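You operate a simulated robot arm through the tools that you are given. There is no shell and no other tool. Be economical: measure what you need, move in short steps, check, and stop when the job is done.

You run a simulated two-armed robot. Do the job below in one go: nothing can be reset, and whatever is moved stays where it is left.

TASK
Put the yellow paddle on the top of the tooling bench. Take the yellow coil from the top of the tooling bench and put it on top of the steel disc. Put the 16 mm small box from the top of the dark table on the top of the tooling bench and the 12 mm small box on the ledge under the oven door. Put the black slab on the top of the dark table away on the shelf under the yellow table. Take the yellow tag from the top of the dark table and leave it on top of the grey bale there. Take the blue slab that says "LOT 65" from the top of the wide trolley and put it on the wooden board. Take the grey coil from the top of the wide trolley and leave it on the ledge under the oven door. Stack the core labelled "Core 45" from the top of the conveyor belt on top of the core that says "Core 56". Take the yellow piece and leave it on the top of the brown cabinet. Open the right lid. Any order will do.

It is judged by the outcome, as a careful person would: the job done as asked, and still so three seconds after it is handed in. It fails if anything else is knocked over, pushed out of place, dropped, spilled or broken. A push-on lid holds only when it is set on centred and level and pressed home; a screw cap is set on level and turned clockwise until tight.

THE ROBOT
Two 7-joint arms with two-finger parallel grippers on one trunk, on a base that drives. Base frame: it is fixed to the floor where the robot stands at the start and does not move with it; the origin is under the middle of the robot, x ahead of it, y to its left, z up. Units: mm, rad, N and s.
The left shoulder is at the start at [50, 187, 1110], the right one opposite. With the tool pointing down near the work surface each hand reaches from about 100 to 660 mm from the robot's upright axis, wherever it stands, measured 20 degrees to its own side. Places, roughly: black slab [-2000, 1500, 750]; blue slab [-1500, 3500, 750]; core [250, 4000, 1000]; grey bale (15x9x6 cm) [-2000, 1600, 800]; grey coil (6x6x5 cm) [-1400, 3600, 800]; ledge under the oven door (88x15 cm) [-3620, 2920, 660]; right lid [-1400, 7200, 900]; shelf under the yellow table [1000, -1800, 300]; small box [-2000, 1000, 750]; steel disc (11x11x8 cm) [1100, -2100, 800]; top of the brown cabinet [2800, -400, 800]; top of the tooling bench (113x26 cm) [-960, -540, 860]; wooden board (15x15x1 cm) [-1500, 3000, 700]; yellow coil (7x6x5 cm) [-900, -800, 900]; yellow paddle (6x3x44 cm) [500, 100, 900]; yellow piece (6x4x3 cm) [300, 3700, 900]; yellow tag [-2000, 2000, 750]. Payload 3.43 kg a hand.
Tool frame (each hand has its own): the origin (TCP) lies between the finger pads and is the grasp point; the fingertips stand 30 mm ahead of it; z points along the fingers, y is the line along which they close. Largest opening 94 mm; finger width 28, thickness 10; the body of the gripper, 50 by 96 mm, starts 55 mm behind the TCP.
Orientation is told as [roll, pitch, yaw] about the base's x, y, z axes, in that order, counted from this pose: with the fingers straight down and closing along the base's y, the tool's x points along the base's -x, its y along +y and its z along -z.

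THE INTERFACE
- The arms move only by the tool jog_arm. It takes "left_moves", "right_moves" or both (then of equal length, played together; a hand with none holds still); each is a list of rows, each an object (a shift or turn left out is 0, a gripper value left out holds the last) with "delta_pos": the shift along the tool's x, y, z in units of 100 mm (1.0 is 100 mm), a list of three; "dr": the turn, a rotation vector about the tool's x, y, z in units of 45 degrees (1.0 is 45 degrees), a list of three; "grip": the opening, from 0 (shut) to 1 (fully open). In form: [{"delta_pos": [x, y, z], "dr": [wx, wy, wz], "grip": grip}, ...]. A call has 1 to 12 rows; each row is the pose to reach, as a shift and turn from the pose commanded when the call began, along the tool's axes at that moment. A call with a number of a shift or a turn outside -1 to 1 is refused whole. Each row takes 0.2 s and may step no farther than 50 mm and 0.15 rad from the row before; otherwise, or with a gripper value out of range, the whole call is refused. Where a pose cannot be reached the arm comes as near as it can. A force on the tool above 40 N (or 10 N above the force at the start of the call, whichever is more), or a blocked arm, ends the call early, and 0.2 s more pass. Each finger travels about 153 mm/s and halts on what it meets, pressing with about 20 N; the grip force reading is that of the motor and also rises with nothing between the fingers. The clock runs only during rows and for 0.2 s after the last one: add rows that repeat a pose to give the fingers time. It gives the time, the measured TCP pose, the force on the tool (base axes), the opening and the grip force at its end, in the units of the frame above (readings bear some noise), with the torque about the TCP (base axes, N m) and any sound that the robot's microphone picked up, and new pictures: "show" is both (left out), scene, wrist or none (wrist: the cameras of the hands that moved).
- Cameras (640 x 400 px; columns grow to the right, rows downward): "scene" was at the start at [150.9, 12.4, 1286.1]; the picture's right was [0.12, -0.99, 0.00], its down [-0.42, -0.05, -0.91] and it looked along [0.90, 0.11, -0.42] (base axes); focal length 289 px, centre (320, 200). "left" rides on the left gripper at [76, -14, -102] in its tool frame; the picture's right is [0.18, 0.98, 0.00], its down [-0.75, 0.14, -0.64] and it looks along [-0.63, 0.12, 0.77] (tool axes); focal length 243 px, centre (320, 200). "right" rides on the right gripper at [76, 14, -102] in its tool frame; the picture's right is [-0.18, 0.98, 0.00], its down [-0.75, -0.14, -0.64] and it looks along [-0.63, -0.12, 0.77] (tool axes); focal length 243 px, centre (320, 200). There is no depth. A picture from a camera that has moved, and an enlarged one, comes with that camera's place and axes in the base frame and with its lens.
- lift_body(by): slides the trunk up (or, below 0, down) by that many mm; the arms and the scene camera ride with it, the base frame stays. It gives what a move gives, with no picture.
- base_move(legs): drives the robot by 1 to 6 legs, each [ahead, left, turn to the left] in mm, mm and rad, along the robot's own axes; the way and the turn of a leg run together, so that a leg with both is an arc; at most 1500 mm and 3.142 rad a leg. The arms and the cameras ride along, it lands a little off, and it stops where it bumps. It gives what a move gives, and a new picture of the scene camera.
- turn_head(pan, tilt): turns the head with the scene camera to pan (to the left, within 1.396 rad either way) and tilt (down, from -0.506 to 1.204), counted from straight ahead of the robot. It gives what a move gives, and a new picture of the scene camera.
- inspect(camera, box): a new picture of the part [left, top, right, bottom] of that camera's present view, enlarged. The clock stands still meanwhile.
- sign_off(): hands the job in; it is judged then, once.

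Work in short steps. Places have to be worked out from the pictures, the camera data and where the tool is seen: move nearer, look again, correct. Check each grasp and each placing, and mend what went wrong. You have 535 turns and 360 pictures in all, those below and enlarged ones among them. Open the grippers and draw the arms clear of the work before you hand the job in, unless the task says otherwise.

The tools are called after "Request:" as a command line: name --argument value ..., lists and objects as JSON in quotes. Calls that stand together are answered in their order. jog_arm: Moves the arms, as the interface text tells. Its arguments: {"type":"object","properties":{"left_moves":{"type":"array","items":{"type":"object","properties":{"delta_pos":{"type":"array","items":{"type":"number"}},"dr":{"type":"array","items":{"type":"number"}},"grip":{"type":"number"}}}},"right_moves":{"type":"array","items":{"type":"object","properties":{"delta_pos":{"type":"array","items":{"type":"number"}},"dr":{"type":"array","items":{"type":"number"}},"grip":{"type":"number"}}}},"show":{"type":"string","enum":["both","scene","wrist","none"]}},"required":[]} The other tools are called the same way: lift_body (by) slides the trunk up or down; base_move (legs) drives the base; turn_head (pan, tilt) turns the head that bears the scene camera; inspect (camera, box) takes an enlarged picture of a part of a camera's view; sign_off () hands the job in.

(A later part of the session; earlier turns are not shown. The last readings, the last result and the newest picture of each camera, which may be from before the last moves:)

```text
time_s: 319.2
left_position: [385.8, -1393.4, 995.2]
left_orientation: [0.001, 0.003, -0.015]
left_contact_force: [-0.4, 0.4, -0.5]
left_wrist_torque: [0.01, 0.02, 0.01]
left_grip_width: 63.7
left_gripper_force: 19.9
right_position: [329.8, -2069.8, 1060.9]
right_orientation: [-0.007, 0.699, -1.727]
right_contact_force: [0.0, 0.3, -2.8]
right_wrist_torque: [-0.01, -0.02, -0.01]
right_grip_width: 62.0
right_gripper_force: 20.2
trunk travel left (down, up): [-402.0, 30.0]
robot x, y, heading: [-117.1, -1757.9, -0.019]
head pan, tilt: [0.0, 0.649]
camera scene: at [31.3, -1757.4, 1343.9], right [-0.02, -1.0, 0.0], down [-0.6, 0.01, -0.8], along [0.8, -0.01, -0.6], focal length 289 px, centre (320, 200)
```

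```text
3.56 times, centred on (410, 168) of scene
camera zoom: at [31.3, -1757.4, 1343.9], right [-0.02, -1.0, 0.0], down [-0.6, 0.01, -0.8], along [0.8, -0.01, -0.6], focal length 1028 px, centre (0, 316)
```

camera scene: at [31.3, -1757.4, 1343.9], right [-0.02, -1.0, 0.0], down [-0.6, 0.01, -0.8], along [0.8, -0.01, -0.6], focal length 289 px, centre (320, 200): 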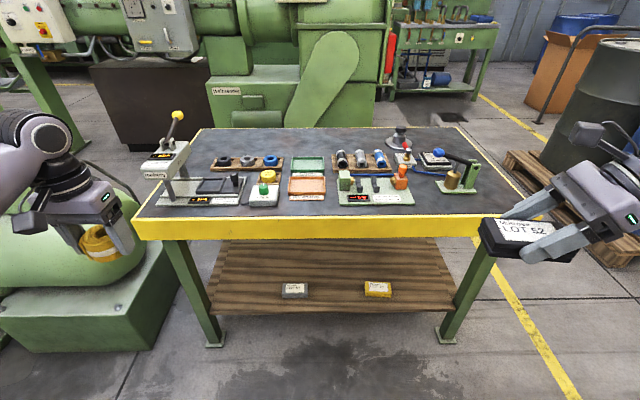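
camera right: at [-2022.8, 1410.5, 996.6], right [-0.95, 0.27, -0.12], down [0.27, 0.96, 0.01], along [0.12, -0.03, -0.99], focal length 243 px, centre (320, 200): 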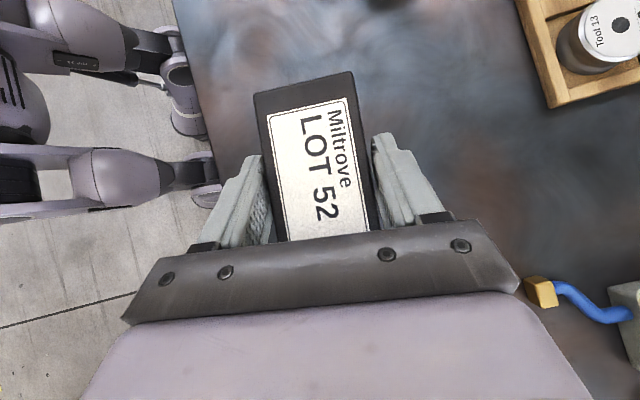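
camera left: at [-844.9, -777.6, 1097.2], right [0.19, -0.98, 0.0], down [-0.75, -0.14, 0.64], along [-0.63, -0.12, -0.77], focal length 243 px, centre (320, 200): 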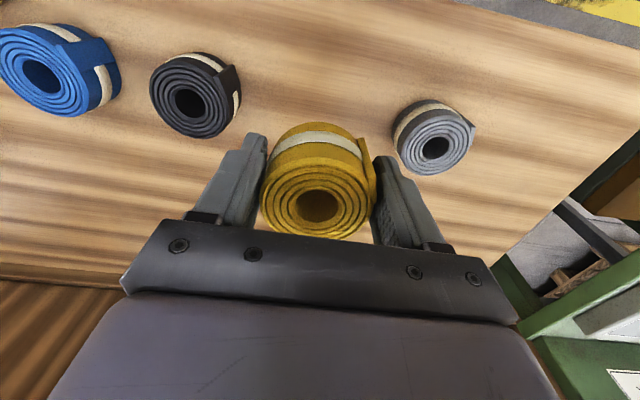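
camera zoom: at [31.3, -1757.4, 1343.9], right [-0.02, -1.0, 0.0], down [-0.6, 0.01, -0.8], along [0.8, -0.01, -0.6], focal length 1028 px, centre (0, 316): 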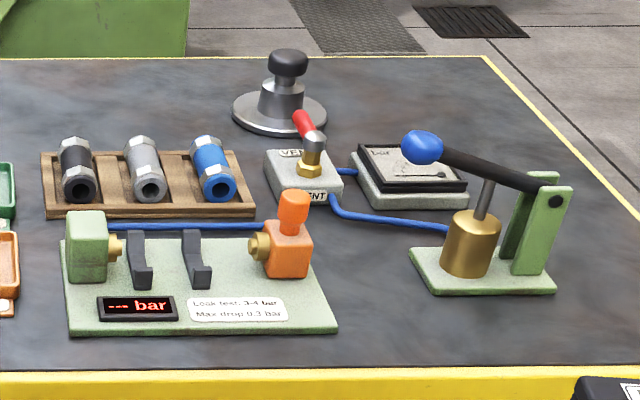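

The "steel disc" is the flanged piece with a black knob near (1194,−2118), knob top z≈855, close to the table's far (east) side. I'll go round the south end to the east side.

Request:
base_move --legs '[[0, -1100, 0.019], [1450, 0, 0]]'

```text
time_s: 335.8
left_position: [1819.7, -2514.7, 996.0]
left_orientation: [0.001, 0.002, -0.034]
left_contact_force: [-0.2, -0.4, -1.3]
left_wrist_torque: [-0.01, 0.04, 0.03]
left_grip_width: 63.2
left_gripper_force: 20.4
right_position: [1752.2, -3190.4, 1059.6]
right_orientation: [-0.008, 0.699, -1.744]
right_contact_force: [-0.1, 0.5, -2.3]
right_wrist_torque: [0.01, 0.0, 0.03]
right_grip_width: 62.0
right_gripper_force: 20.3
trunk travel left (down, up): [-402.0, 30.0]
robot x, y, heading: [1309.1, -2870.1, -0.037]
head pan, tilt: [0.0, 0.649]
camera scene: at [1459.2, -2873.0, 1343.9], right [-0.04, -1.0, 0.0], down [-0.6, 0.02, -0.8], along [0.8, -0.03, -0.6], focal length 289 px, centre (320, 200)
```

scene: 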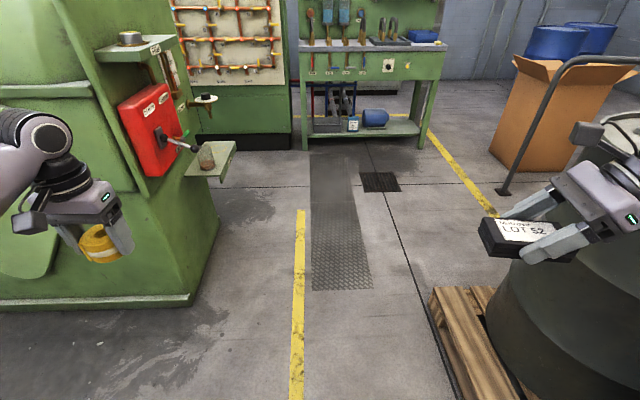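

There is a free aisle east of the table (machine face at x≈2394). I turn to face −x here, back up, then slide north along the east side.

Request:
base_move --legs '[[380, 0, 0], [0, 0, 1.57], [0, 0, 1.6], [0, -1090, 0]]'

```text
time_s: 355.5
left_position: [1183.6, -2153.4, 994.6]
left_orientation: [0.003, 0.001, -3.134]
left_contact_force: [0.0, -0.9, -1.4]
left_wrist_torque: [0.01, -0.03, -0.01]
left_grip_width: 63.2
left_gripper_force: 20.0
right_position: [1223.6, -1476.4, 1060.2]
right_orientation: [-0.008, 0.701, 1.44]
right_contact_force: [0.1, 0.6, -2.5]
right_wrist_torque: [0.03, -0.01, 0.04]
right_grip_width: 62.2
right_gripper_force: 19.8
trunk travel left (down, up): [-402.0, 30.0]
robot x, y, heading: [1678.5, -1778.2, -3.133]
head pan, tilt: [0.0, 0.649]
camera scene: at [1531.4, -1778.1, 1343.9], right [-0.01, 1.0, 0.0], down [0.6, 0.0, -0.8], along [-0.8, -0.01, -0.6], focal length 289 px, centre (320, 200)
```

scene: 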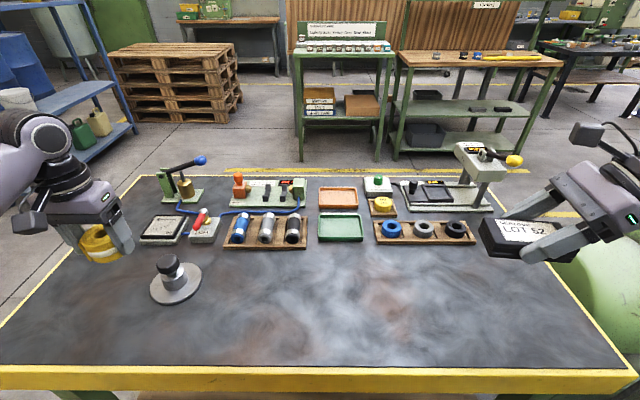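

The disc is at about (1111,−2119) from here. I extend the left hand over it and look.

Request:
jog_arm --left_moves '[{"delta_pos": [-0.25, -0.12, 0]}, {"delta_pos": [-0.5, -0.24, 0]}, {"delta_pos": [-0.73, -0.34, 0]}]' --show "wrist"

```text
time_s: 356.3
left_position: [1110.2, -2120.2, 994.7]
left_orientation: [0.003, 0.002, -3.134]
left_contact_force: [0.0, 0.4, -1.2]
left_wrist_torque: [-0.03, -0.06, 0.01]
left_grip_width: 63.3
left_gripper_force: 19.9
right_position: [1223.2, -1475.9, 1060.1]
right_orientation: [-0.007, 0.698, 1.436]
right_contact_force: [-0.4, -0.8, -3.0]
right_wrist_torque: [0.01, -0.01, -0.02]
right_grip_width: 62.0
right_gripper_force: 20.1
trunk travel left (down, up): [-402.0, 30.0]
robot x, y, heading: [1679.8, -1780.5, -3.134]
head pan, tilt: [0.0, 0.649]
camera left: at [1186.3, -2104.9, 1096.7], right [0.19, -0.98, 0.0], down [-0.75, -0.15, 0.64], along [-0.63, -0.12, -0.77], focal length 243 px, centre (320, 200)
```

left: 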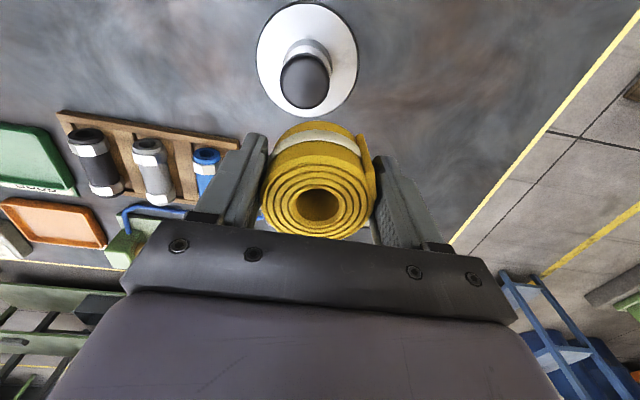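

The knob axis is at (1128,−2100). I centre over it and lower to just above the knob.

Request:
jog_arm --left_moves '[{"delta_pos": [0.18, -0.2, 0.1]}, {"delta_pos": [0.18, -0.2, 0.5]}, {"delta_pos": [0.18, -0.2, 0.85]}]' --show "both"

```text
time_s: 357.1
left_position: [1130.1, -2099.7, 914.4]
left_orientation: [0.001, -0.008, -3.134]
left_contact_force: [-0.9, -2.2, 17.0]
left_wrist_torque: [-0.03, -0.22, 0.0]
left_grip_width: 63.1
left_gripper_force: 19.9
right_position: [1226.2, -1475.7, 1060.0]
right_orientation: [-0.007, 0.699, 1.441]
right_contact_force: [-0.4, -0.5, -1.7]
right_wrist_torque: [0.04, -0.02, 0.04]
right_grip_width: 61.8
right_gripper_force: 19.5
trunk travel left (down, up): [-402.0, 30.0]
robot x, y, heading: [1675.0, -1779.4, -3.136]
head pan, tilt: [0.0, 0.649]
camera scene: at [1533.4, -1777.1, 1344.7], right [-0.01, 1.0, 0.0], down [0.6, 0.0, -0.8], along [-0.8, -0.01, -0.6], focal length 289 px, centre (320, 200)
camera left: at [1206.9, -2083.7, 1015.1], right [0.19, -0.98, 0.0], down [-0.75, -0.15, 0.65], along [-0.64, -0.12, -0.76], focal length 243 px, centre (320, 200)
```

scene: 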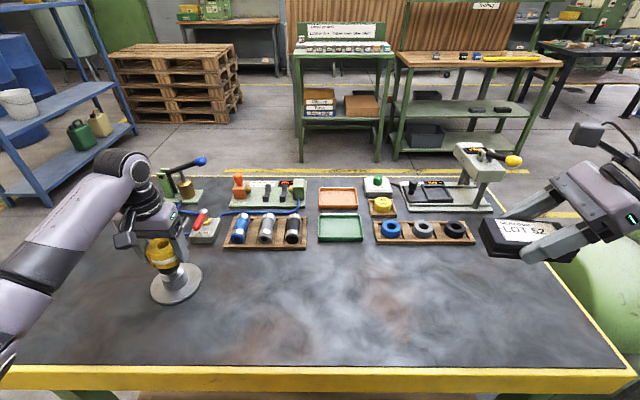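
left: 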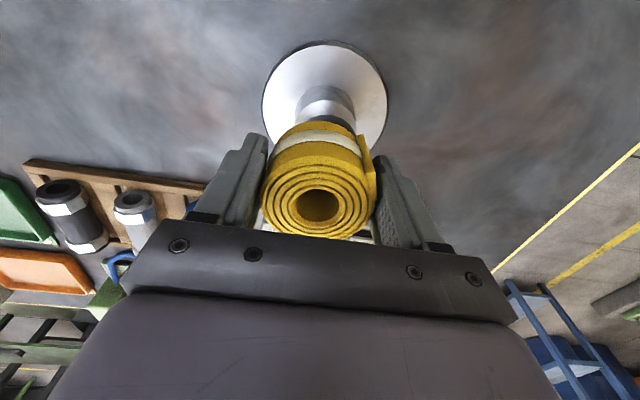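

Contact came at z≈914, so the knob is higher, and the torque shows its axis ~12 mm toward me. I lift slightly, shift 11 mm, and set down again.

Request:
jog_arm --left_moves '[{"delta_pos": [0, 0, -0.1]}, {"delta_pos": [0.11, 0, -0.1]}, {"delta_pos": [0.11, 0, -0.05]}, {"delta_pos": [0.11, 0, -0.02]}, {"delta_pos": [0.11, 0, 0]}]' --show "wrist"

```text
time_s: 358.3
left_position: [1139.2, -2099.9, 912.9]
left_orientation: [0.001, -0.007, -3.132]
left_contact_force: [5.6, -2.5, 22.5]
left_wrist_torque: [0.01, 0.14, -0.02]
left_grip_width: 63.3
left_gripper_force: 20.3
right_position: [1225.2, -1476.3, 1060.3]
right_orientation: [-0.002, 0.7, 1.441]
right_contact_force: [-0.1, -0.5, -2.1]
right_wrist_torque: [0.0, 0.0, -0.03]
right_grip_width: 62.1
right_gripper_force: 20.5
trunk travel left (down, up): [-402.0, 30.0]
robot x, y, heading: [1678.3, -1781.0, -3.139]
head pan, tilt: [0.0, 0.649]
camera left: at [1216.7, -2084.4, 1014.9], right [0.19, -0.98, 0.0], down [-0.75, -0.15, 0.65], along [-0.64, -0.12, -0.76], focal length 243 px, centre (320, 200)
```

left: 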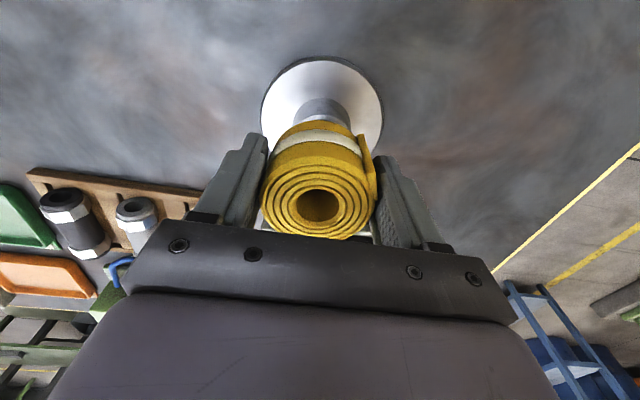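

The centre is between; I go back 5 mm, touch lightly, and read.

Request:
jog_arm --left_moves '[{"delta_pos": [0, 0, -0.1]}, {"delta_pos": [-0.05, 0, -0.1]}, {"delta_pos": [-0.05, 0, -0.05]}, {"delta_pos": [-0.05, 0, -0.02]}, {"delta_pos": [-0.05, 0, -0.01]}]' --show "none"

```text
time_s: 359.5
left_position: [1134.1, -2100.6, 913.2]
left_orientation: [0.001, -0.005, -3.133]
left_contact_force: [0.8, -1.3, 16.7]
left_wrist_torque: [0.05, 0.15, 0.0]
left_grip_width: 62.7
left_gripper_force: 19.8
right_position: [1224.9, -1475.8, 1059.5]
right_orientation: [-0.006, 0.699, 1.439]
right_contact_force: [0.5, -0.4, -1.5]
right_wrist_torque: [0.02, 0.0, 0.02]
right_grip_width: 61.7
right_gripper_force: 19.9
trunk travel left (down, up): [-402.0, 30.0]
robot x, y, heading: [1672.8, -1779.2, -3.13]
head pan, tilt: [0.0, 0.649]
```

The knob top is flat, so contact points wander; vision says the axis is ~1134. I release here and rise.

Request:
jog_arm --left_moves '[{"delta_pos": [0, 0, -0.01], "grip": 0.72}, {"delta_pos": [0, 0, -0.01], "grip": 0.8}, {"delta_pos": [0, 0, -0.01], "grip": 0.9}, {"delta_pos": [0, 0, -0.3]}, {"delta_pos": [0, 0, -0.7]}, {"delta_pos": [0, 0, -1]}]' --show "both"

```text
time_s: 360.9
left_position: [1135.6, -2099.8, 1014.1]
left_orientation: [0.001, 0.001, -3.135]
left_contact_force: [0.0, 0.2, 0.2]
left_wrist_torque: [0.02, 0.02, 0.02]
left_grip_width: 84.5
left_gripper_force: 0.1
right_position: [1223.8, -1475.0, 1058.8]
right_orientation: [-0.007, 0.7, 1.441]
right_contact_force: [0.5, 1.1, -2.0]
right_wrist_torque: [0.0, -0.02, 0.01]
right_grip_width: 62.0
right_gripper_force: 19.8
trunk travel left (down, up): [-402.0, 30.0]
robot x, y, heading: [1673.5, -1778.8, -3.134]
head pan, tilt: [0.0, 0.649]
camera scene: at [1531.6, -1777.9, 1343.9], right [-0.01, 1.0, 0.0], down [0.6, 0.0, -0.8], along [-0.8, -0.01, -0.6], focal length 289 px, centre (320, 200)
camera left: at [1210.8, -2084.7, 1115.6], right [0.19, -0.98, 0.0], down [-0.75, -0.15, 0.64], along [-0.63, -0.12, -0.77], focal length 243 px, centre (320, 200)
```

scene: 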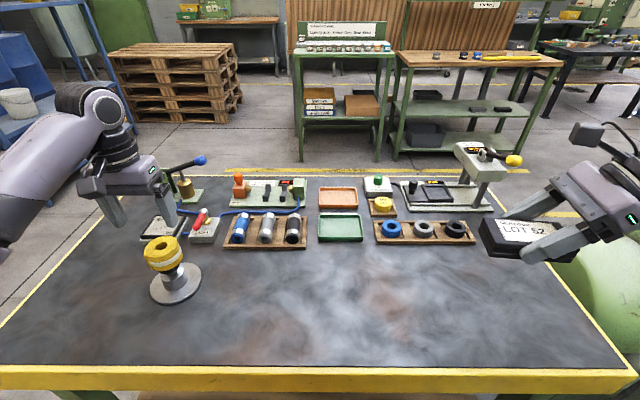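
left: 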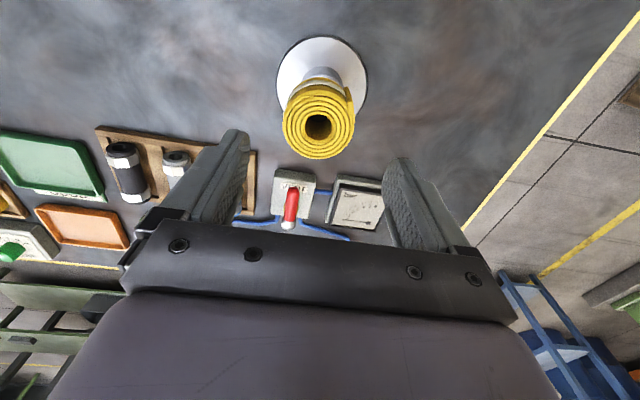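

The coil rests on the knob. Now the slab: I back off and look at the shelf from this side.

Request:
turn_head --pan 0 --tilt 0.75

Request:
base_move --legs '[[-380, 0, 0]]'

```text
time_s: 361.6
left_position: [1134.7, -2099.4, 1014.0]
left_orientation: [0.001, 0.001, -3.133]
left_contact_force: [-0.3, -0.7, 0.1]
left_wrist_torque: [0.03, -0.02, 0.02]
left_grip_width: 84.5
left_gripper_force: 0.0
right_position: [1224.0, -1476.8, 1059.5]
right_orientation: [-0.007, 0.701, 1.44]
right_contact_force: [0.1, -0.7, -2.3]
right_wrist_torque: [0.03, -0.02, 0.02]
right_grip_width: 62.1
right_gripper_force: 20.5
trunk travel left (down, up): [-402.0, 30.0]
robot x, y, heading: [1673.0, -1780.0, -3.134]
head pan, tilt: [0.0, 0.75]
camera scene: at [1535.4, -1778.1, 1335.4], right [-0.01, 1.0, 0.0], down [0.68, 0.0, -0.73], along [-0.73, -0.01, -0.68], focal length 289 px, centre (320, 200)
```

scene: 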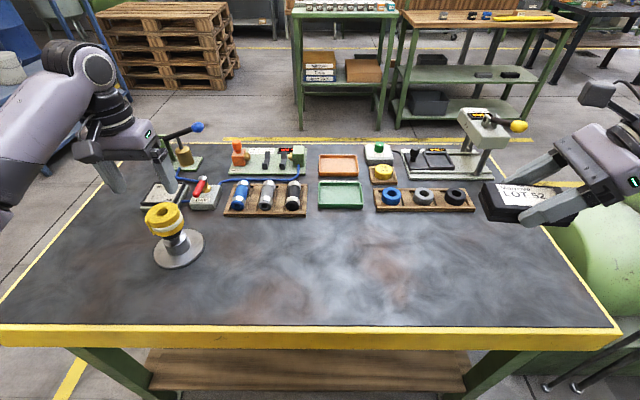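

```text
time_s: 363.7
left_position: [1451.0, -2097.9, 1012.3]
left_orientation: [0.003, 0.006, -3.13]
left_contact_force: [-0.5, 0.5, 0.7]
left_wrist_torque: [0.03, -0.04, 0.0]
left_grip_width: 84.6
left_gripper_force: 0.1
right_position: [1537.5, -1475.3, 1056.9]
right_orientation: [-0.014, 0.696, 1.438]
right_contact_force: [-1.6, 0.3, -3.1]
right_wrist_torque: [0.01, -0.03, -0.03]
right_grip_width: 62.2
right_gripper_force: 19.5
trunk travel left (down, up): [-402.0, 30.0]
robot x, y, heading: [1993.0, -1775.2, -3.127]
head pan, tilt: [0.0, 0.75]
stopped in leg 1: the robot was blocked; the commanded pose is now the measured one
camera scene: at [1849.8, -1775.9, 1335.1], right [-0.01, 1.0, 0.0], down [0.68, 0.01, -0.73], along [-0.73, -0.01, -0.68], focal length 289 px, centre (320, 200)
```

scene: 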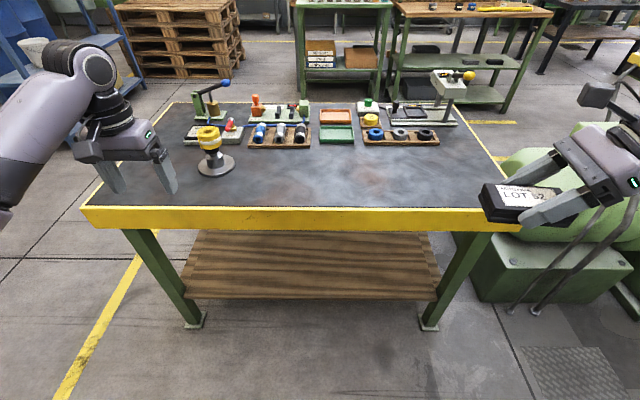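

The east side of the shelf is empty (edge x≈1285, z≈290). I retract the left hand to my side and lower the trunk 400.

Request:
jog_arm --left_moves '[{"delta_pos": [0.3, 0.15, 0]}, {"delta_pos": [0.65, 0.3, 0]}, {"delta_pos": [1, 0.5, 0]}]' --show "none"

Request:
jog_arm --left_moves '[{"delta_pos": [0.3, 0.15, 0]}, {"delta_pos": [0.65, 0.3, 0]}, {"delta_pos": [1, 0.5, 0]}]' --show "none"

Request:
jog_arm --left_moves '[{"delta_pos": [0.3, 0.2, 0]}, {"delta_pos": [0.65, 0.4, 0]}, {"delta_pos": [1, 0.6, 0]}]' --show "none"

Request:
lift_body --by -400

```text
time_s: 364.5
left_position: [1553.3, -2150.5, 1012.5]
left_orientation: [0.003, 0.003, -3.13]
left_contact_force: [0.5, 0.6, -0.4]
left_wrist_torque: [-0.01, 0.01, 0.0]
left_grip_width: 84.8
left_gripper_force: 0.1
right_position: [1539.5, -1476.5, 1058.6]
right_orientation: [-0.009, 0.698, 1.441]
right_contact_force: [0.7, 0.2, -2.0]
right_wrist_torque: [-0.02, -0.01, 0.01]
right_grip_width: 61.9
right_gripper_force: 19.7
trunk travel left (down, up): [-402.0, 30.0]
robot x, y, heading: [1993.8, -1773.8, -3.129]
head pan, tilt: [0.0, 0.75]
```

```text
time_s: 365.3
left_position: [1655.2, -2198.4, 1013.7]
left_orientation: [0.0, 0.004, -3.133]
left_contact_force: [-0.4, -0.5, 0.7]
left_wrist_torque: [-0.04, 0.02, 0.03]
left_grip_width: 84.7
left_gripper_force: 0.2
right_position: [1539.7, -1476.8, 1058.8]
right_orientation: [-0.008, 0.7, 1.442]
right_contact_force: [0.0, 0.8, -2.0]
right_wrist_torque: [0.04, 0.04, 0.02]
right_grip_width: 61.9
right_gripper_force: 19.8
trunk travel left (down, up): [-402.0, 30.0]
robot x, y, heading: [1990.9, -1778.5, -3.132]
head pan, tilt: [0.0, 0.75]
```

```text
time_s: 366.1
left_position: [1756.2, -2255.9, 1015.0]
left_orientation: [-0.002, 0.003, -3.13]
left_contact_force: [0.3, -0.1, 0.3]
left_wrist_torque: [-0.01, 0.01, -0.02]
left_grip_width: 84.5
left_gripper_force: 0.0
right_position: [1540.5, -1473.8, 1058.5]
right_orientation: [-0.006, 0.697, 1.442]
right_contact_force: [-0.2, -0.5, -2.3]
right_wrist_torque: [0.02, 0.03, 0.03]
right_grip_width: 62.0
right_gripper_force: 20.2
trunk travel left (down, up): [-402.0, 30.0]
robot x, y, heading: [1993.7, -1774.7, -3.132]
head pan, tilt: [0.0, 0.75]
```

```text
time_s: 369.9
left_position: [1756.0, -2257.0, 614.7]
left_orientation: [0.002, 0.003, -3.131]
left_contact_force: [0.2, 0.2, 0.1]
left_wrist_torque: [0.03, -0.01, -0.01]
left_grip_width: 84.7
left_gripper_force: 0.0
right_position: [1539.3, -1475.4, 657.6]
right_orientation: [-0.009, 0.695, 1.441]
right_contact_force: [-0.3, -0.4, -3.0]
right_wrist_torque: [0.0, -0.02, 0.04]
right_grip_width: 62.0
right_gripper_force: 20.0
trunk travel left (down, up): [-2.0, 430.0]
robot x, y, heading: [1988.7, -1775.2, -3.128]
head pan, tilt: [0.0, 0.75]
```

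I lower the right hand straight down in three calls.

Request:
jog_arm --right_moves '[{"delta_pos": [-0.21, 0, 0.26]}, {"delta_pos": [-0.43, 0, 0.51]}, {"delta_pos": [-0.64, 0, 0.765]}]' --show "none"

Request:
jog_arm --right_moves '[{"delta_pos": [-0.21, 0, 0.26]}, {"delta_pos": [-0.43, 0, 0.51]}, {"delta_pos": [-0.64, 0, 0.765]}]' --show "none"

Request:
jog_arm --right_moves '[{"delta_pos": [-0.21, 0, 0.26]}, {"delta_pos": [-0.43, 0, 0.51]}, {"delta_pos": [-0.52, 0, 0.63]}]' --show "scene"

```text
time_s: 370.7
left_position: [1755.6, -2256.5, 614.7]
left_orientation: [0.001, 0.002, -3.131]
left_contact_force: [-0.2, -0.8, 0.1]
left_wrist_torque: [-0.01, -0.02, 0.0]
left_grip_width: 84.4
left_gripper_force: 0.1
right_position: [1541.2, -1476.3, 558.1]
right_orientation: [-0.009, 0.698, 1.441]
right_contact_force: [-0.3, 0.3, -2.4]
right_wrist_torque: [-0.01, -0.02, -0.03]
right_grip_width: 62.1
right_gripper_force: 20.2
trunk travel left (down, up): [-2.0, 430.0]
robot x, y, heading: [1992.2, -1774.1, -3.129]
head pan, tilt: [0.0, 0.75]
```

```text
time_s: 371.5
left_position: [1755.7, -2256.4, 615.2]
left_orientation: [0.003, 0.003, -3.132]
left_contact_force: [0.4, -0.6, -0.3]
left_wrist_torque: [-0.01, 0.02, -0.03]
left_grip_width: 84.6
left_gripper_force: 0.1
right_position: [1541.7, -1475.0, 455.8]
right_orientation: [-0.009, 0.696, 1.442]
right_contact_force: [0.2, -0.1, -1.8]
right_wrist_torque: [0.01, -0.04, 0.02]
right_grip_width: 62.2
right_gripper_force: 19.6
trunk travel left (down, up): [-2.0, 430.0]
robot x, y, heading: [1991.9, -1778.2, -3.131]
head pan, tilt: [0.0, 0.75]
```

```text
time_s: 372.3
left_position: [1755.6, -2256.2, 614.9]
left_orientation: [0.004, 0.003, -3.133]
left_contact_force: [-1.4, -0.5, -0.4]
left_wrist_torque: [0.04, -0.02, 0.0]
left_grip_width: 84.5
left_gripper_force: 0.0
right_position: [1542.3, -1475.5, 376.5]
right_orientation: [-0.012, 0.7, 1.443]
right_contact_force: [0.6, 1.4, -2.1]
right_wrist_torque: [0.02, 0.04, 0.0]
right_grip_width: 62.0
right_gripper_force: 20.0
trunk travel left (down, up): [-2.0, 430.0]
robot x, y, heading: [1992.9, -1773.0, -3.128]
head pan, tilt: [0.0, 0.75]
camera scene: at [1851.6, -1775.9, 935.4], right [-0.01, 1.0, 0.0], down [0.68, 0.01, -0.73], along [-0.73, -0.01, -0.68], focal length 289 px, centre (320, 200)
```

scene: 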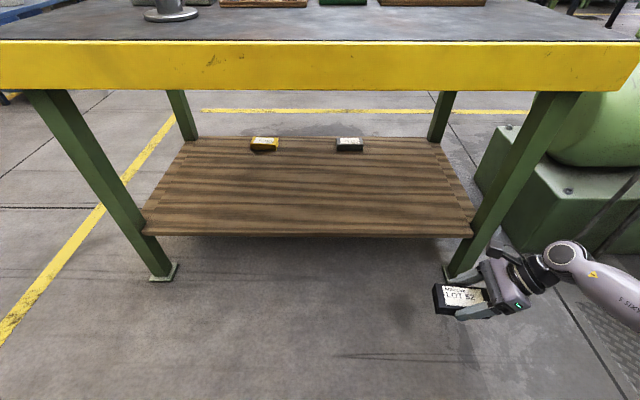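

The shelf edge is near x≈1260, z≈240–290. I slide left 275 and drive in 337 so the slab comes over the shelf.

Request:
base_move --legs '[[0, 275, 0], [337, 0, 0]]'

Request:
inspect --camera "right" --box '[0, 0, 640, 400]'

```text
time_s: 377.2
left_position: [1422.6, -2536.6, 614.3]
left_orientation: [0.003, 0.003, -3.129]
left_contact_force: [-0.2, -0.4, 0.5]
left_wrist_torque: [0.0, 0.02, 0.02]
left_grip_width: 84.8
left_gripper_force: 0.1
right_position: [1210.3, -1756.2, 376.2]
right_orientation: [-0.011, 0.698, 1.442]
right_contact_force: [-0.4, -0.3, -3.0]
right_wrist_torque: [-0.02, -0.03, -0.01]
right_grip_width: 62.0
right_gripper_force: 20.3
trunk travel left (down, up): [-2.0, 430.0]
robot x, y, heading: [1659.9, -2054.6, -3.13]
head pan, tilt: [0.0, 0.75]
camera scene: at [1518.9, -2056.3, 935.3], right [-0.01, 1.0, 0.0], down [0.68, 0.01, -0.73], along [-0.73, -0.01, -0.68], focal length 289 px, centre (320, 200)
```

scene: 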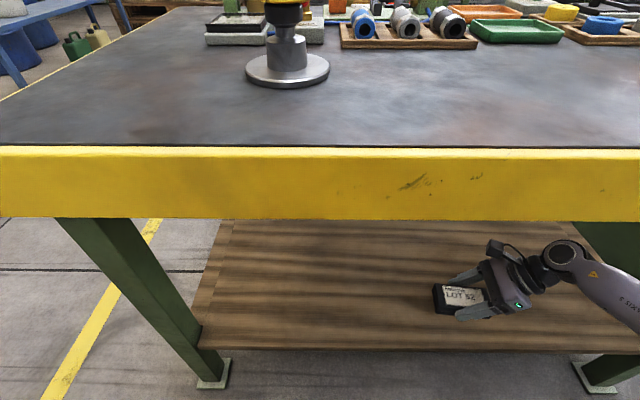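

```text
1.00 times, centred on (320, 200) of right (not enlarged: the box is as wide or as high as the picture)
camera zoom: at [1196.1, -1746.4, 504.7], right [-0.96, 0.26, -0.13], down [0.26, 0.97, 0.01], along [0.12, -0.02, -0.99], focal length 243 px, centre (320, 200)
```

zoom: 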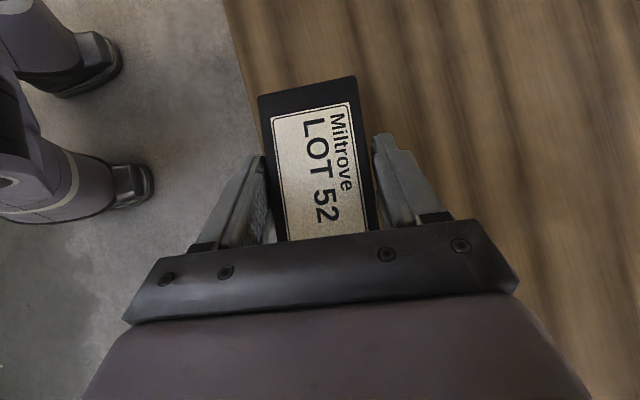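

The slab is over the shelf, its near edge ~25 mm inside. I move 25 mm deeper and lower 45, then creep to contact.

Request:
jog_arm --right_moves '[{"delta_pos": [-0.1, 0.25, 0.12]}, {"delta_pos": [-0.29, 0.25, 0.345]}]' --show "none"

Request:
jog_arm --right_moves '[{"delta_pos": [-0.04, 0, 0.05]}, {"delta_pos": [-0.08, 0, 0.1]}, {"delta_pos": [-0.12, 0, 0.15]}, {"delta_pos": [-0.16, 0, 0.2]}, {"delta_pos": [-0.2, 0, 0.25]}, {"delta_pos": [-0.24, 0, 0.29]}]' --show "wrist"

```text
time_s: 377.8
left_position: [1422.7, -2537.3, 615.0]
left_orientation: [0.002, 0.004, -3.131]
left_contact_force: [-0.8, 0.6, 0.2]
left_wrist_torque: [0.0, -0.01, -0.02]
left_grip_width: 84.4
left_gripper_force: 0.0
right_position: [1185.6, -1751.5, 332.3]
right_orientation: [-0.008, 0.695, 1.445]
right_contact_force: [0.1, 0.5, -2.1]
right_wrist_torque: [0.0, 0.01, -0.04]
right_grip_width: 62.4
right_gripper_force: 19.7
trunk travel left (down, up): [-2.0, 430.0]
robot x, y, heading: [1659.8, -2052.8, -3.131]
head pan, tilt: [0.0, 0.75]
```

```text
time_s: 379.2
left_position: [1421.8, -2536.4, 614.7]
left_orientation: [0.003, 0.003, -3.131]
left_contact_force: [-0.1, 0.3, -0.6]
left_wrist_torque: [0.0, 0.0, 0.03]
left_grip_width: 84.8
left_gripper_force: 0.0
right_position: [1184.3, -1752.7, 294.3]
right_orientation: [-0.01, 0.697, 1.444]
right_contact_force: [2.8, 0.6, 4.1]
right_wrist_torque: [-0.41, -0.21, 0.11]
right_grip_width: 62.3
right_gripper_force: 20.3
trunk travel left (down, up): [-2.0, 430.0]
robot x, y, heading: [1661.2, -2052.7, -3.131]
head pan, tilt: [0.0, 0.75]
camera right: at [1172.1, -1744.0, 422.2], right [-0.96, 0.26, -0.12], down [0.26, 0.97, 0.01], along [0.12, -0.03, -0.99], focal length 243 px, centre (320, 200)
```

right: 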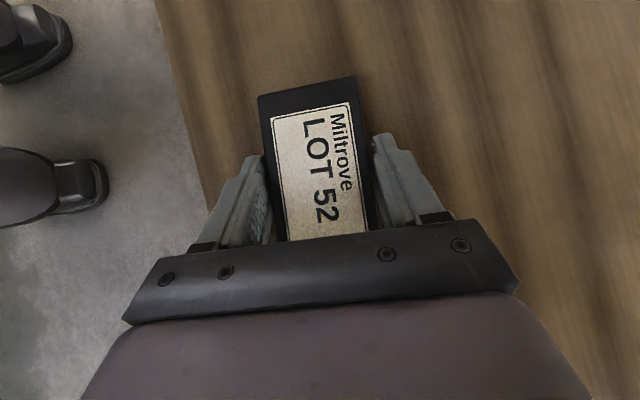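

Contact with the shelf; the slab is well inside. I press 3 mm more, open, and lift out.

Request:
jog_arm --right_moves '[{"delta_pos": [-0.02, 0, 0.025]}, {"delta_pos": [-0.02, 0, 0.025], "grip": 0.8}, {"delta_pos": [-0.02, 0, 0.025], "grip": 1}, {"delta_pos": [0.1, 0, -0.12], "grip": 1}, {"delta_pos": [0.35, 0, -0.42], "grip": 1}, {"delta_pos": [0.5, 0, -0.6], "grip": 1}]' --show "wrist"

```text
time_s: 379.8
left_position: [1423.9, -2537.8, 615.0]
left_orientation: [0.002, 0.001, -3.135]
left_contact_force: [1.0, -0.8, 0.0]
left_wrist_torque: [-0.02, -0.01, 0.0]
left_grip_width: 84.6
left_gripper_force: 0.1
right_position: [1188.7, -1751.2, 291.5]
right_orientation: [-0.015, 0.699, 1.443]
right_contact_force: [12.9, 0.9, 15.6]
right_wrist_torque: [-0.03, 0.41, 0.0]
right_grip_width: 86.7
right_gripper_force: 0.1
trunk travel left (down, up): [-2.0, 430.0]
robot x, y, heading: [1655.8, -2053.5, -3.132]
head pan, tilt: [0.0, 0.75]
stopped in row 3 (right hand): the force on the tool passed its limit at 61 N (the readings are from after the stop); the commanded pose is now the measured one
camera right: at [1173.8, -1742.8, 420.6], right [-0.96, 0.26, -0.13], down [0.26, 0.97, 0.01], along [0.13, -0.03, -0.99], focal length 243 px, centre (320, 200)
```

right: 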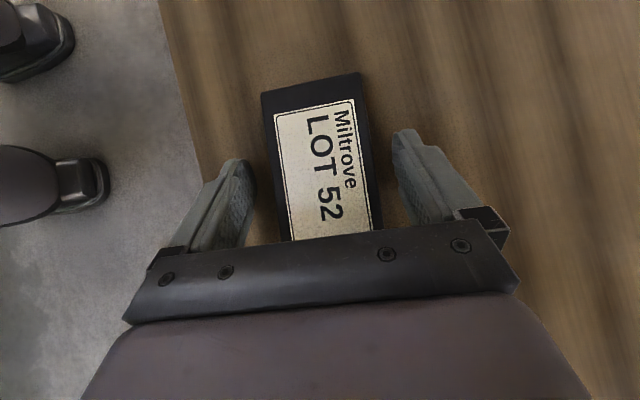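

The slab is released flat on the shelf. I raise the hand and back out.

Request:
jog_arm --right_moves '[{"delta_pos": [0.1, 0, -0.12]}, {"delta_pos": [0.3, 0, -0.36]}, {"delta_pos": [0.48, 0, -0.57]}]' --show "none"

Request:
base_move --legs '[[-290, 0, 0]]'

```text
time_s: 380.6
left_position: [1422.5, -2535.9, 613.9]
left_orientation: [0.001, 0.003, -3.131]
left_contact_force: [-0.5, 0.2, -0.4]
left_wrist_torque: [0.03, -0.03, -0.03]
left_grip_width: 84.6
left_gripper_force: 0.1
right_position: [1188.2, -1754.7, 364.3]
right_orientation: [-0.016, 0.7, 1.439]
right_contact_force: [-0.7, -0.3, 0.9]
right_wrist_torque: [0.02, -0.02, 0.01]
right_grip_width: 94.3
right_gripper_force: 0.1
trunk travel left (down, up): [-2.0, 430.0]
robot x, y, heading: [1657.1, -2060.8, -3.131]
head pan, tilt: [0.0, 0.75]
```

```text
time_s: 382.6
left_position: [1710.1, -2533.8, 616.1]
left_orientation: [0.001, 0.003, -3.131]
left_contact_force: [0.5, 0.3, 0.0]
left_wrist_torque: [0.01, -0.04, -0.02]
left_grip_width: 84.8
left_gripper_force: 0.0
right_position: [1475.6, -1751.4, 365.5]
right_orientation: [-0.014, 0.701, 1.442]
right_contact_force: [-0.1, 0.6, -0.6]
right_wrist_torque: [0.01, -0.03, -0.04]
right_grip_width: 94.2
right_gripper_force: 0.0
trunk travel left (down, up): [-2.0, 430.0]
robot x, y, heading: [1950.6, -2051.7, -3.132]
head pan, tilt: [0.0, 0.75]
camera scene: at [1807.6, -2053.2, 935.4], right [-0.01, 1.0, 0.0], down [0.68, 0.01, -0.73], along [-0.73, -0.01, -0.68], focal length 289 px, centre (320, 200)
```

scene: 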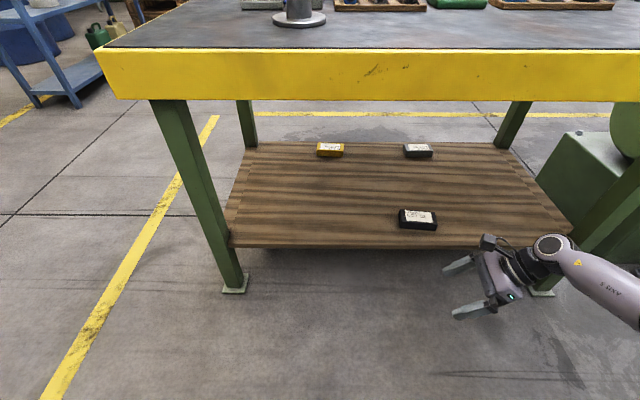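

The slab is on the shelf. I raise the trunk, un-tilt the right hand, and start back: south, west, then north up the aisle.

Request:
lift_body --by 400

Request:
jog_arm --right_moves '[{"dr": [0, -0.18, 0], "delta_pos": [0.2, 0, -0.25]}, {"dr": [0, -0.36, 0], "delta_pos": [0.4, 0, -0.5]}, {"dr": [0, -0.54, 0], "delta_pos": [0.6, 0, -0.7]}, {"dr": [0, -0.72, 0], "delta_pos": [0.6, 0, -0.7]}, {"dr": [0, -0.89, 0], "delta_pos": [0.6, 0, -0.7]}]' --show "none"

Request:
jog_arm --right_moves '[{"delta_pos": [0, 0, -0.4]}, {"delta_pos": [0, 0, -0.8]}, {"delta_pos": [0, 0, -1]}]' --left_moves '[{"delta_pos": [-0.3, -0.2, 0]}, {"delta_pos": [-0.65, -0.35, 0]}, {"delta_pos": [-1, -0.5, 0]}]' --show "none"

Request:
base_move --legs '[[0, 830, 0], [1500, 0, 0], [560, 0, 0], [0, -1500, 0]]'

```text
time_s: 386.5
left_position: [1711.9, -2534.1, 1015.1]
left_orientation: [0.002, 0.004, -3.131]
left_contact_force: [-1.0, 0.2, -1.6]
left_wrist_torque: [0.02, 0.0, 0.02]
left_grip_width: 84.3
left_gripper_force: 0.1
right_position: [1474.9, -1751.3, 766.4]
right_orientation: [-0.017, 0.7, 1.44]
right_contact_force: [0.4, 0.0, 0.4]
right_wrist_torque: [0.02, 0.02, -0.05]
right_grip_width: 93.9
right_gripper_force: 0.0
trunk travel left (down, up): [-402.0, 30.0]
robot x, y, heading: [1946.9, -2052.2, -3.129]
head pan, tilt: [0.0, 0.75]
```

```text
time_s: 387.7
left_position: [1711.9, -2533.0, 1014.8]
left_orientation: [0.001, 0.007, -3.13]
left_contact_force: [-0.1, 0.1, -0.1]
left_wrist_torque: [-0.03, 0.02, 0.02]
left_grip_width: 84.7
left_gripper_force: 0.2
right_position: [1475.4, -1751.6, 858.3]
right_orientation: [-0.01, -0.003, 1.448]
right_contact_force: [-0.9, 0.2, -0.4]
right_wrist_torque: [-0.02, 0.0, -0.01]
right_grip_width: 94.2
right_gripper_force: 0.1
trunk travel left (down, up): [-402.0, 30.0]
robot x, y, heading: [1947.6, -2053.6, -3.133]
head pan, tilt: [0.0, 0.75]
```

```text
time_s: 388.5
left_position: [1612.2, -2487.2, 1013.4]
left_orientation: [0.005, 0.005, -3.127]
left_contact_force: [0.5, -0.2, 0.0]
left_wrist_torque: [-0.02, 0.0, 0.0]
left_grip_width: 84.7
left_gripper_force: 0.0
right_position: [1472.7, -1750.8, 957.7]
right_orientation: [-0.011, -0.001, 1.449]
right_contact_force: [0.1, 0.1, -0.4]
right_wrist_torque: [0.02, 0.01, -0.01]
right_grip_width: 94.0
right_gripper_force: 0.1
trunk travel left (down, up): [-402.0, 30.0]
robot x, y, heading: [1946.4, -2052.2, -3.13]
head pan, tilt: [0.0, 0.75]
```

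```text
time_s: 418.9
left_position: [-446.4, -1874.7, 1013.8]
left_orientation: [0.002, 0.004, -3.088]
left_contact_force: [0.1, -0.5, -0.1]
left_wrist_torque: [0.01, -0.03, -0.02]
left_grip_width: 84.6
left_gripper_force: 0.0
right_position: [-617.5, -1146.6, 956.7]
right_orientation: [-0.01, 0.0, 1.493]
right_contact_force: [-0.9, -0.3, 0.3]
right_wrist_torque: [0.01, -0.01, -0.02]
right_grip_width: 94.1
right_gripper_force: 0.0
trunk travel left (down, up): [-402.0, 30.0]
robot x, y, heading: [-132.1, -1426.6, -3.087]
head pan, tilt: [0.0, 0.75]
camera scene: at [-270.2, -1433.1, 1335.4], right [-0.06, 1.0, 0.0], down [0.68, 0.04, -0.73], along [-0.73, -0.04, -0.68], focal length 289 px, centre (320, 200)
```

scene: 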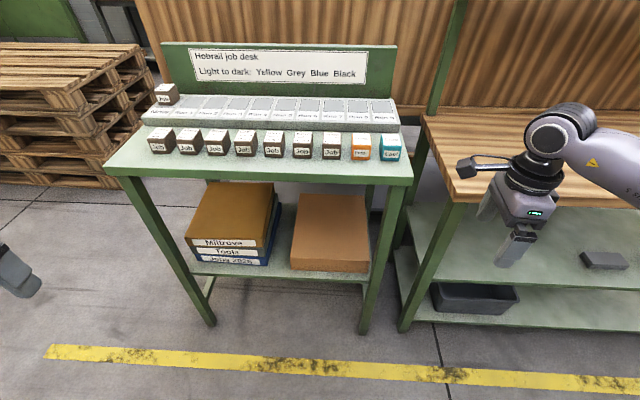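

I continue north up the aisle and approach the dark table again for the 12 mm box.

Request:
base_move --legs '[[150, 0, -0.055], [0, -1500, 0], [0, -1480, 0], [1000, 0, 0]]'

```text
time_s: 450.6
left_position: [-1594.1, 1110.1, 1014.0]
left_orientation: [0.002, 0.003, -3.128]
left_contact_force: [-0.7, -0.1, -0.3]
left_wrist_torque: [0.01, 0.01, 0.03]
left_grip_width: 84.7
left_gripper_force: 0.1
right_position: [-1736.4, 1844.5, 957.5]
right_orientation: [-0.01, -0.001, 1.452]
right_contact_force: [0.8, 0.2, 0.2]
right_wrist_torque: [0.0, -0.01, 0.01]
right_grip_width: 94.0
right_gripper_force: 0.1
trunk travel left (down, up): [-402.0, 30.0]
robot x, y, heading: [-1262.3, 1542.2, -3.131]
head pan, tilt: [0.0, 0.75]
camera scene: at [-1400.0, 1543.1, 1335.3], right [-0.01, 1.0, 0.0], down [0.68, 0.01, -0.73], along [-0.73, -0.01, -0.68], focal length 289 px, centre (320, 200)
```

scene: 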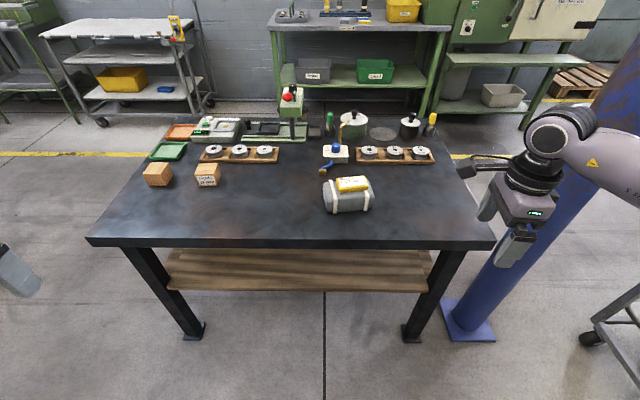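

I lower the trunk 100, extend the left hand, and drive in over the 12 mm box.

Request:
lift_body --by -100

Request:
jog_arm --left_moves '[{"delta_pos": [-0.35, -0.1, 0], "grip": 1}, {"delta_pos": [-0.7, -0.2, 0], "grip": 1}, {"delta_pos": [-1, -0.3, 0], "grip": 1}]' --show "none"

Request:
jog_arm --left_moves '[{"delta_pos": [-0.35, -0.1, 0]}, {"delta_pos": [-0.7, -0.2, 0]}, {"delta_pos": [-1, -0.22, 0]}]' --show "none"

Request:
base_move --legs '[[315, -18, 0]]'

Request:
inspect --camera "left" --box '[0, 0, 640, 400]'

```text
time_s: 451.9
left_position: [-1595.5, 1110.5, 913.7]
left_orientation: [0.001, 0.004, -3.13]
left_contact_force: [-0.3, 0.1, -0.7]
left_wrist_torque: [0.02, 0.04, 0.01]
left_grip_width: 84.8
left_gripper_force: 0.1
right_position: [-1734.2, 1844.7, 857.0]
right_orientation: [-0.01, 0.0, 1.454]
right_contact_force: [-0.4, 0.3, -0.9]
right_wrist_torque: [-0.02, 0.01, 0.01]
right_grip_width: 94.2
right_gripper_force: 0.0
trunk travel left (down, up): [-302.0, 130.0]
robot x, y, heading: [-1260.5, 1539.8, -3.133]
head pan, tilt: [0.0, 0.75]
```

```text
time_s: 452.7
left_position: [-1695.9, 1139.5, 914.4]
left_orientation: [0.005, 0.004, -3.133]
left_contact_force: [0.2, 0.4, 0.2]
left_wrist_torque: [-0.01, -0.02, 0.06]
left_grip_width: 94.0
left_gripper_force: 0.1
right_position: [-1734.8, 1844.1, 856.6]
right_orientation: [-0.012, -0.001, 1.454]
right_contact_force: [0.0, 0.1, 0.2]
right_wrist_torque: [-0.01, 0.0, -0.01]
right_grip_width: 94.1
right_gripper_force: 0.0
trunk travel left (down, up): [-302.0, 130.0]
robot x, y, heading: [-1258.5, 1540.5, -3.129]
head pan, tilt: [0.0, 0.75]
```

```text
time_s: 453.5
left_position: [-1797.0, 1162.3, 913.2]
left_orientation: [0.003, 0.003, -3.13]
left_contact_force: [0.5, -0.4, 0.1]
left_wrist_torque: [-0.01, 0.0, 0.01]
left_grip_width: 93.6
left_gripper_force: 0.1
right_position: [-1735.1, 1844.1, 857.9]
right_orientation: [-0.009, 0.001, 1.452]
right_contact_force: [0.1, 0.0, 0.0]
right_wrist_torque: [0.01, -0.01, -0.01]
right_grip_width: 94.1
right_gripper_force: 0.2
trunk travel left (down, up): [-302.0, 130.0]
robot x, y, heading: [-1261.3, 1541.2, -3.131]
head pan, tilt: [0.0, 0.75]
```

```text
time_s: 455.6
left_position: [-2109.1, 1177.9, 914.9]
left_orientation: [0.002, 0.002, -3.135]
left_contact_force: [-0.5, -0.2, 1.1]
left_wrist_torque: [-0.03, -0.03, 0.02]
left_grip_width: 93.9
left_gripper_force: 0.0
right_position: [-2045.5, 1861.4, 857.7]
right_orientation: [-0.01, 0.0, 1.446]
right_contact_force: [0.1, -0.4, 1.1]
right_wrist_torque: [-0.01, -0.02, 0.04]
right_grip_width: 93.9
right_gripper_force: 0.1
trunk travel left (down, up): [-302.0, 130.0]
robot x, y, heading: [-1569.6, 1557.5, -3.137]
head pan, tilt: [0.0, 0.75]
camera scene: at [-1711.5, 1558.7, 1235.3], right [-0.01, 1.0, 0.0], down [0.68, 0.01, -0.73], along [-0.73, -0.01, -0.68], focal length 289 px, centre (320, 200)
```

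scene: 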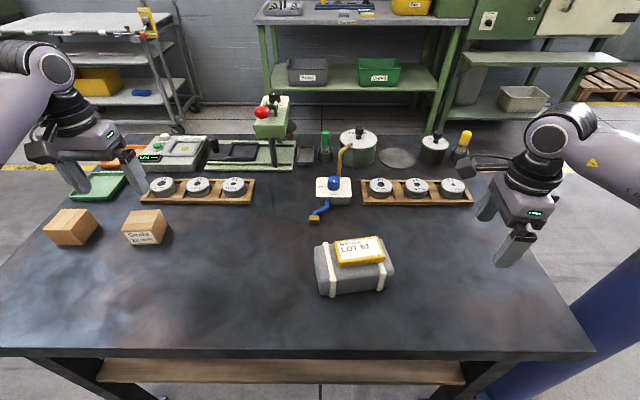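

```text
1.00 times, centred on (320, 200) of left (not enlarged: the box is as wide or as high as the picture)
camera zoom: at [-2034.0, 1193.1, 1014.8], right [0.19, -0.98, 0.0], down [-0.75, -0.15, 0.64], along [-0.63, -0.12, -0.77], focal length 243 px, centre (320, 200)
```

zoom: 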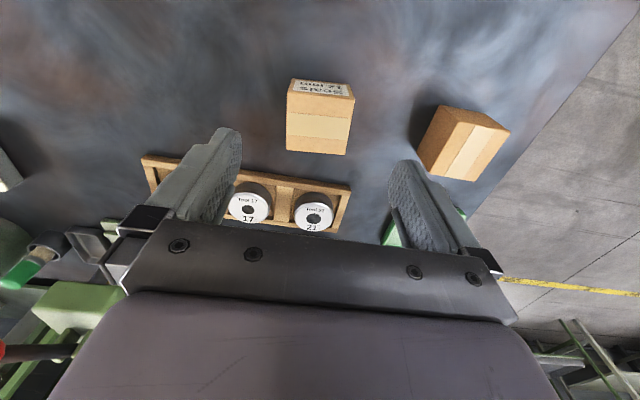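

The 12 mm box is at (-2125,1178). I centre, align and descend in two calls.

Request:
jog_arm --left_moves '[{"delta_pos": [-0.16, 0, 0.1], "dr": [0, 0, -0.085]}, {"delta_pos": [-0.16, 0, 0.5], "dr": [0, 0, -0.085]}, {"delta_pos": [-0.16, 0, 0.95], "dr": [0, 0, -0.085]}]' --show "wrist"

```text
time_s: 456.4
left_position: [-2126.9, 1177.9, 816.2]
left_orientation: [0.001, 0.003, -3.067]
left_contact_force: [-0.1, 0.3, -0.1]
left_wrist_torque: [-0.03, 0.01, 0.01]
left_grip_width: 94.1
left_gripper_force: 0.0
right_position: [-2045.0, 1862.2, 857.8]
right_orientation: [-0.012, 0.0, 1.448]
right_contact_force: [-0.2, 0.1, 1.0]
right_wrist_torque: [-0.06, 0.01, 0.01]
right_grip_width: 93.9
right_gripper_force: 0.0
trunk travel left (down, up): [-302.0, 130.0]
robot x, y, heading: [-1575.0, 1556.6, -3.133]
head pan, tilt: [0.0, 0.75]
camera left: at [-2051.5, 1197.4, 918.6], right [0.26, -0.97, 0.0], down [-0.74, -0.2, 0.64], along [-0.62, -0.17, -0.77], focal length 243 px, centre (320, 200)
```

left: 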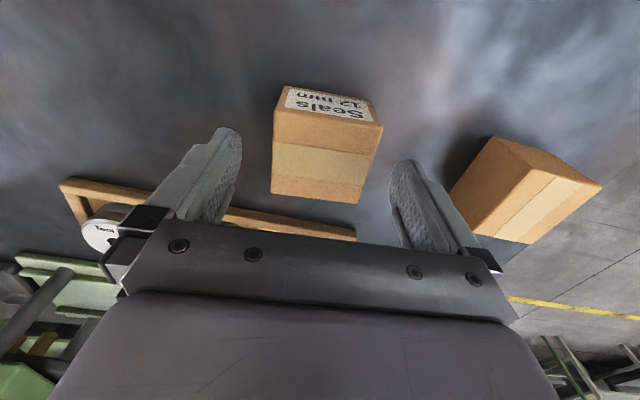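

Request:
jog_arm --left_moves '[{"delta_pos": [0, 0, 0.25]}, {"delta_pos": [0, 0, 0.41]}, {"delta_pos": [0, 0, 0.41], "grip": 0.5}, {"delta_pos": [0, 0, 0.41], "grip": 0}, {"delta_pos": [0, 0, 0.41], "grip": 0}]' --show "none"

Request:
jog_arm --left_moves '[{"delta_pos": [0, 0, -0.4]}, {"delta_pos": [0, 0, -0.8]}, {"delta_pos": [0, 0, -1]}]' --show "none"

Request:
base_move --legs '[[-850, 0, 0]]'

```text
time_s: 457.6
left_position: [-2125.8, 1176.8, 776.6]
left_orientation: [0.002, 0.002, -3.066]
left_contact_force: [0.1, -0.6, -0.2]
left_wrist_torque: [-0.02, 0.05, 0.03]
left_grip_width: 65.8
left_gripper_force: 19.9
right_position: [-2044.8, 1861.5, 857.0]
right_orientation: [-0.011, 0.0, 1.448]
right_contact_force: [-0.1, 0.5, -0.9]
right_wrist_torque: [-0.01, 0.01, -0.02]
right_grip_width: 94.1
right_gripper_force: 0.0
trunk travel left (down, up): [-302.0, 130.0]
robot x, y, heading: [-1568.0, 1557.4, -3.126]
head pan, tilt: [0.0, 0.75]
```

```text
time_s: 458.4
left_position: [-2123.6, 1176.3, 877.1]
left_orientation: [0.001, 0.003, -3.066]
left_contact_force: [0.4, -1.6, -1.8]
left_wrist_torque: [0.01, -0.05, 0.0]
left_grip_width: 66.0
left_gripper_force: 19.7
right_position: [-2045.0, 1862.3, 857.2]
right_orientation: [-0.011, 0.001, 1.447]
right_contact_force: [0.1, 0.2, 0.3]
right_wrist_torque: [0.03, 0.0, 0.04]
right_grip_width: 94.2
right_gripper_force: 0.1
trunk travel left (down, up): [-302.0, 130.0]
robot x, y, heading: [-1572.5, 1559.3, -3.133]
head pan, tilt: [0.0, 0.75]
```

```text
time_s: 462.9
left_position: [-1277.5, 1183.0, 876.3]
left_orientation: [0.002, 0.003, -3.06]
left_contact_force: [-0.9, -0.7, -1.8]
left_wrist_torque: [-0.03, 0.02, -0.04]
left_grip_width: 66.1
left_gripper_force: 19.8
right_position: [-1205.6, 1868.4, 856.8]
right_orientation: [-0.011, 0.001, 1.457]
right_contact_force: [0.8, -0.8, -0.6]
right_wrist_torque: [0.03, 0.05, 0.03]
right_grip_width: 93.8
right_gripper_force: 0.0
trunk travel left (down, up): [-302.0, 130.0]
robot x, y, heading: [-729.0, 1568.6, -3.127]
head pan, tilt: [0.0, 0.75]
camera scene: at [-868.8, 1567.4, 1235.4], right [-0.02, 1.0, 0.0], down [0.68, 0.01, -0.73], along [-0.73, -0.01, -0.68], focal length 289 px, centre (320, 200)
```

scene: 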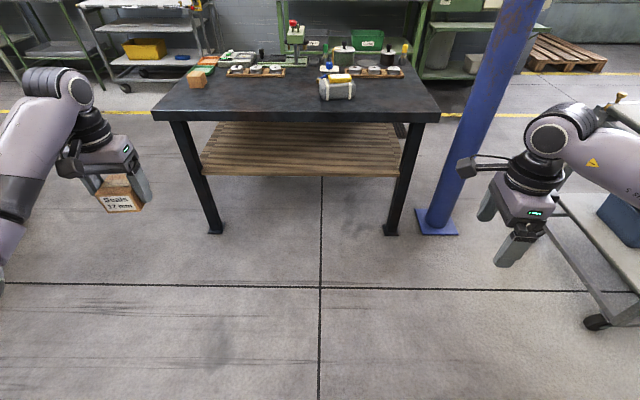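

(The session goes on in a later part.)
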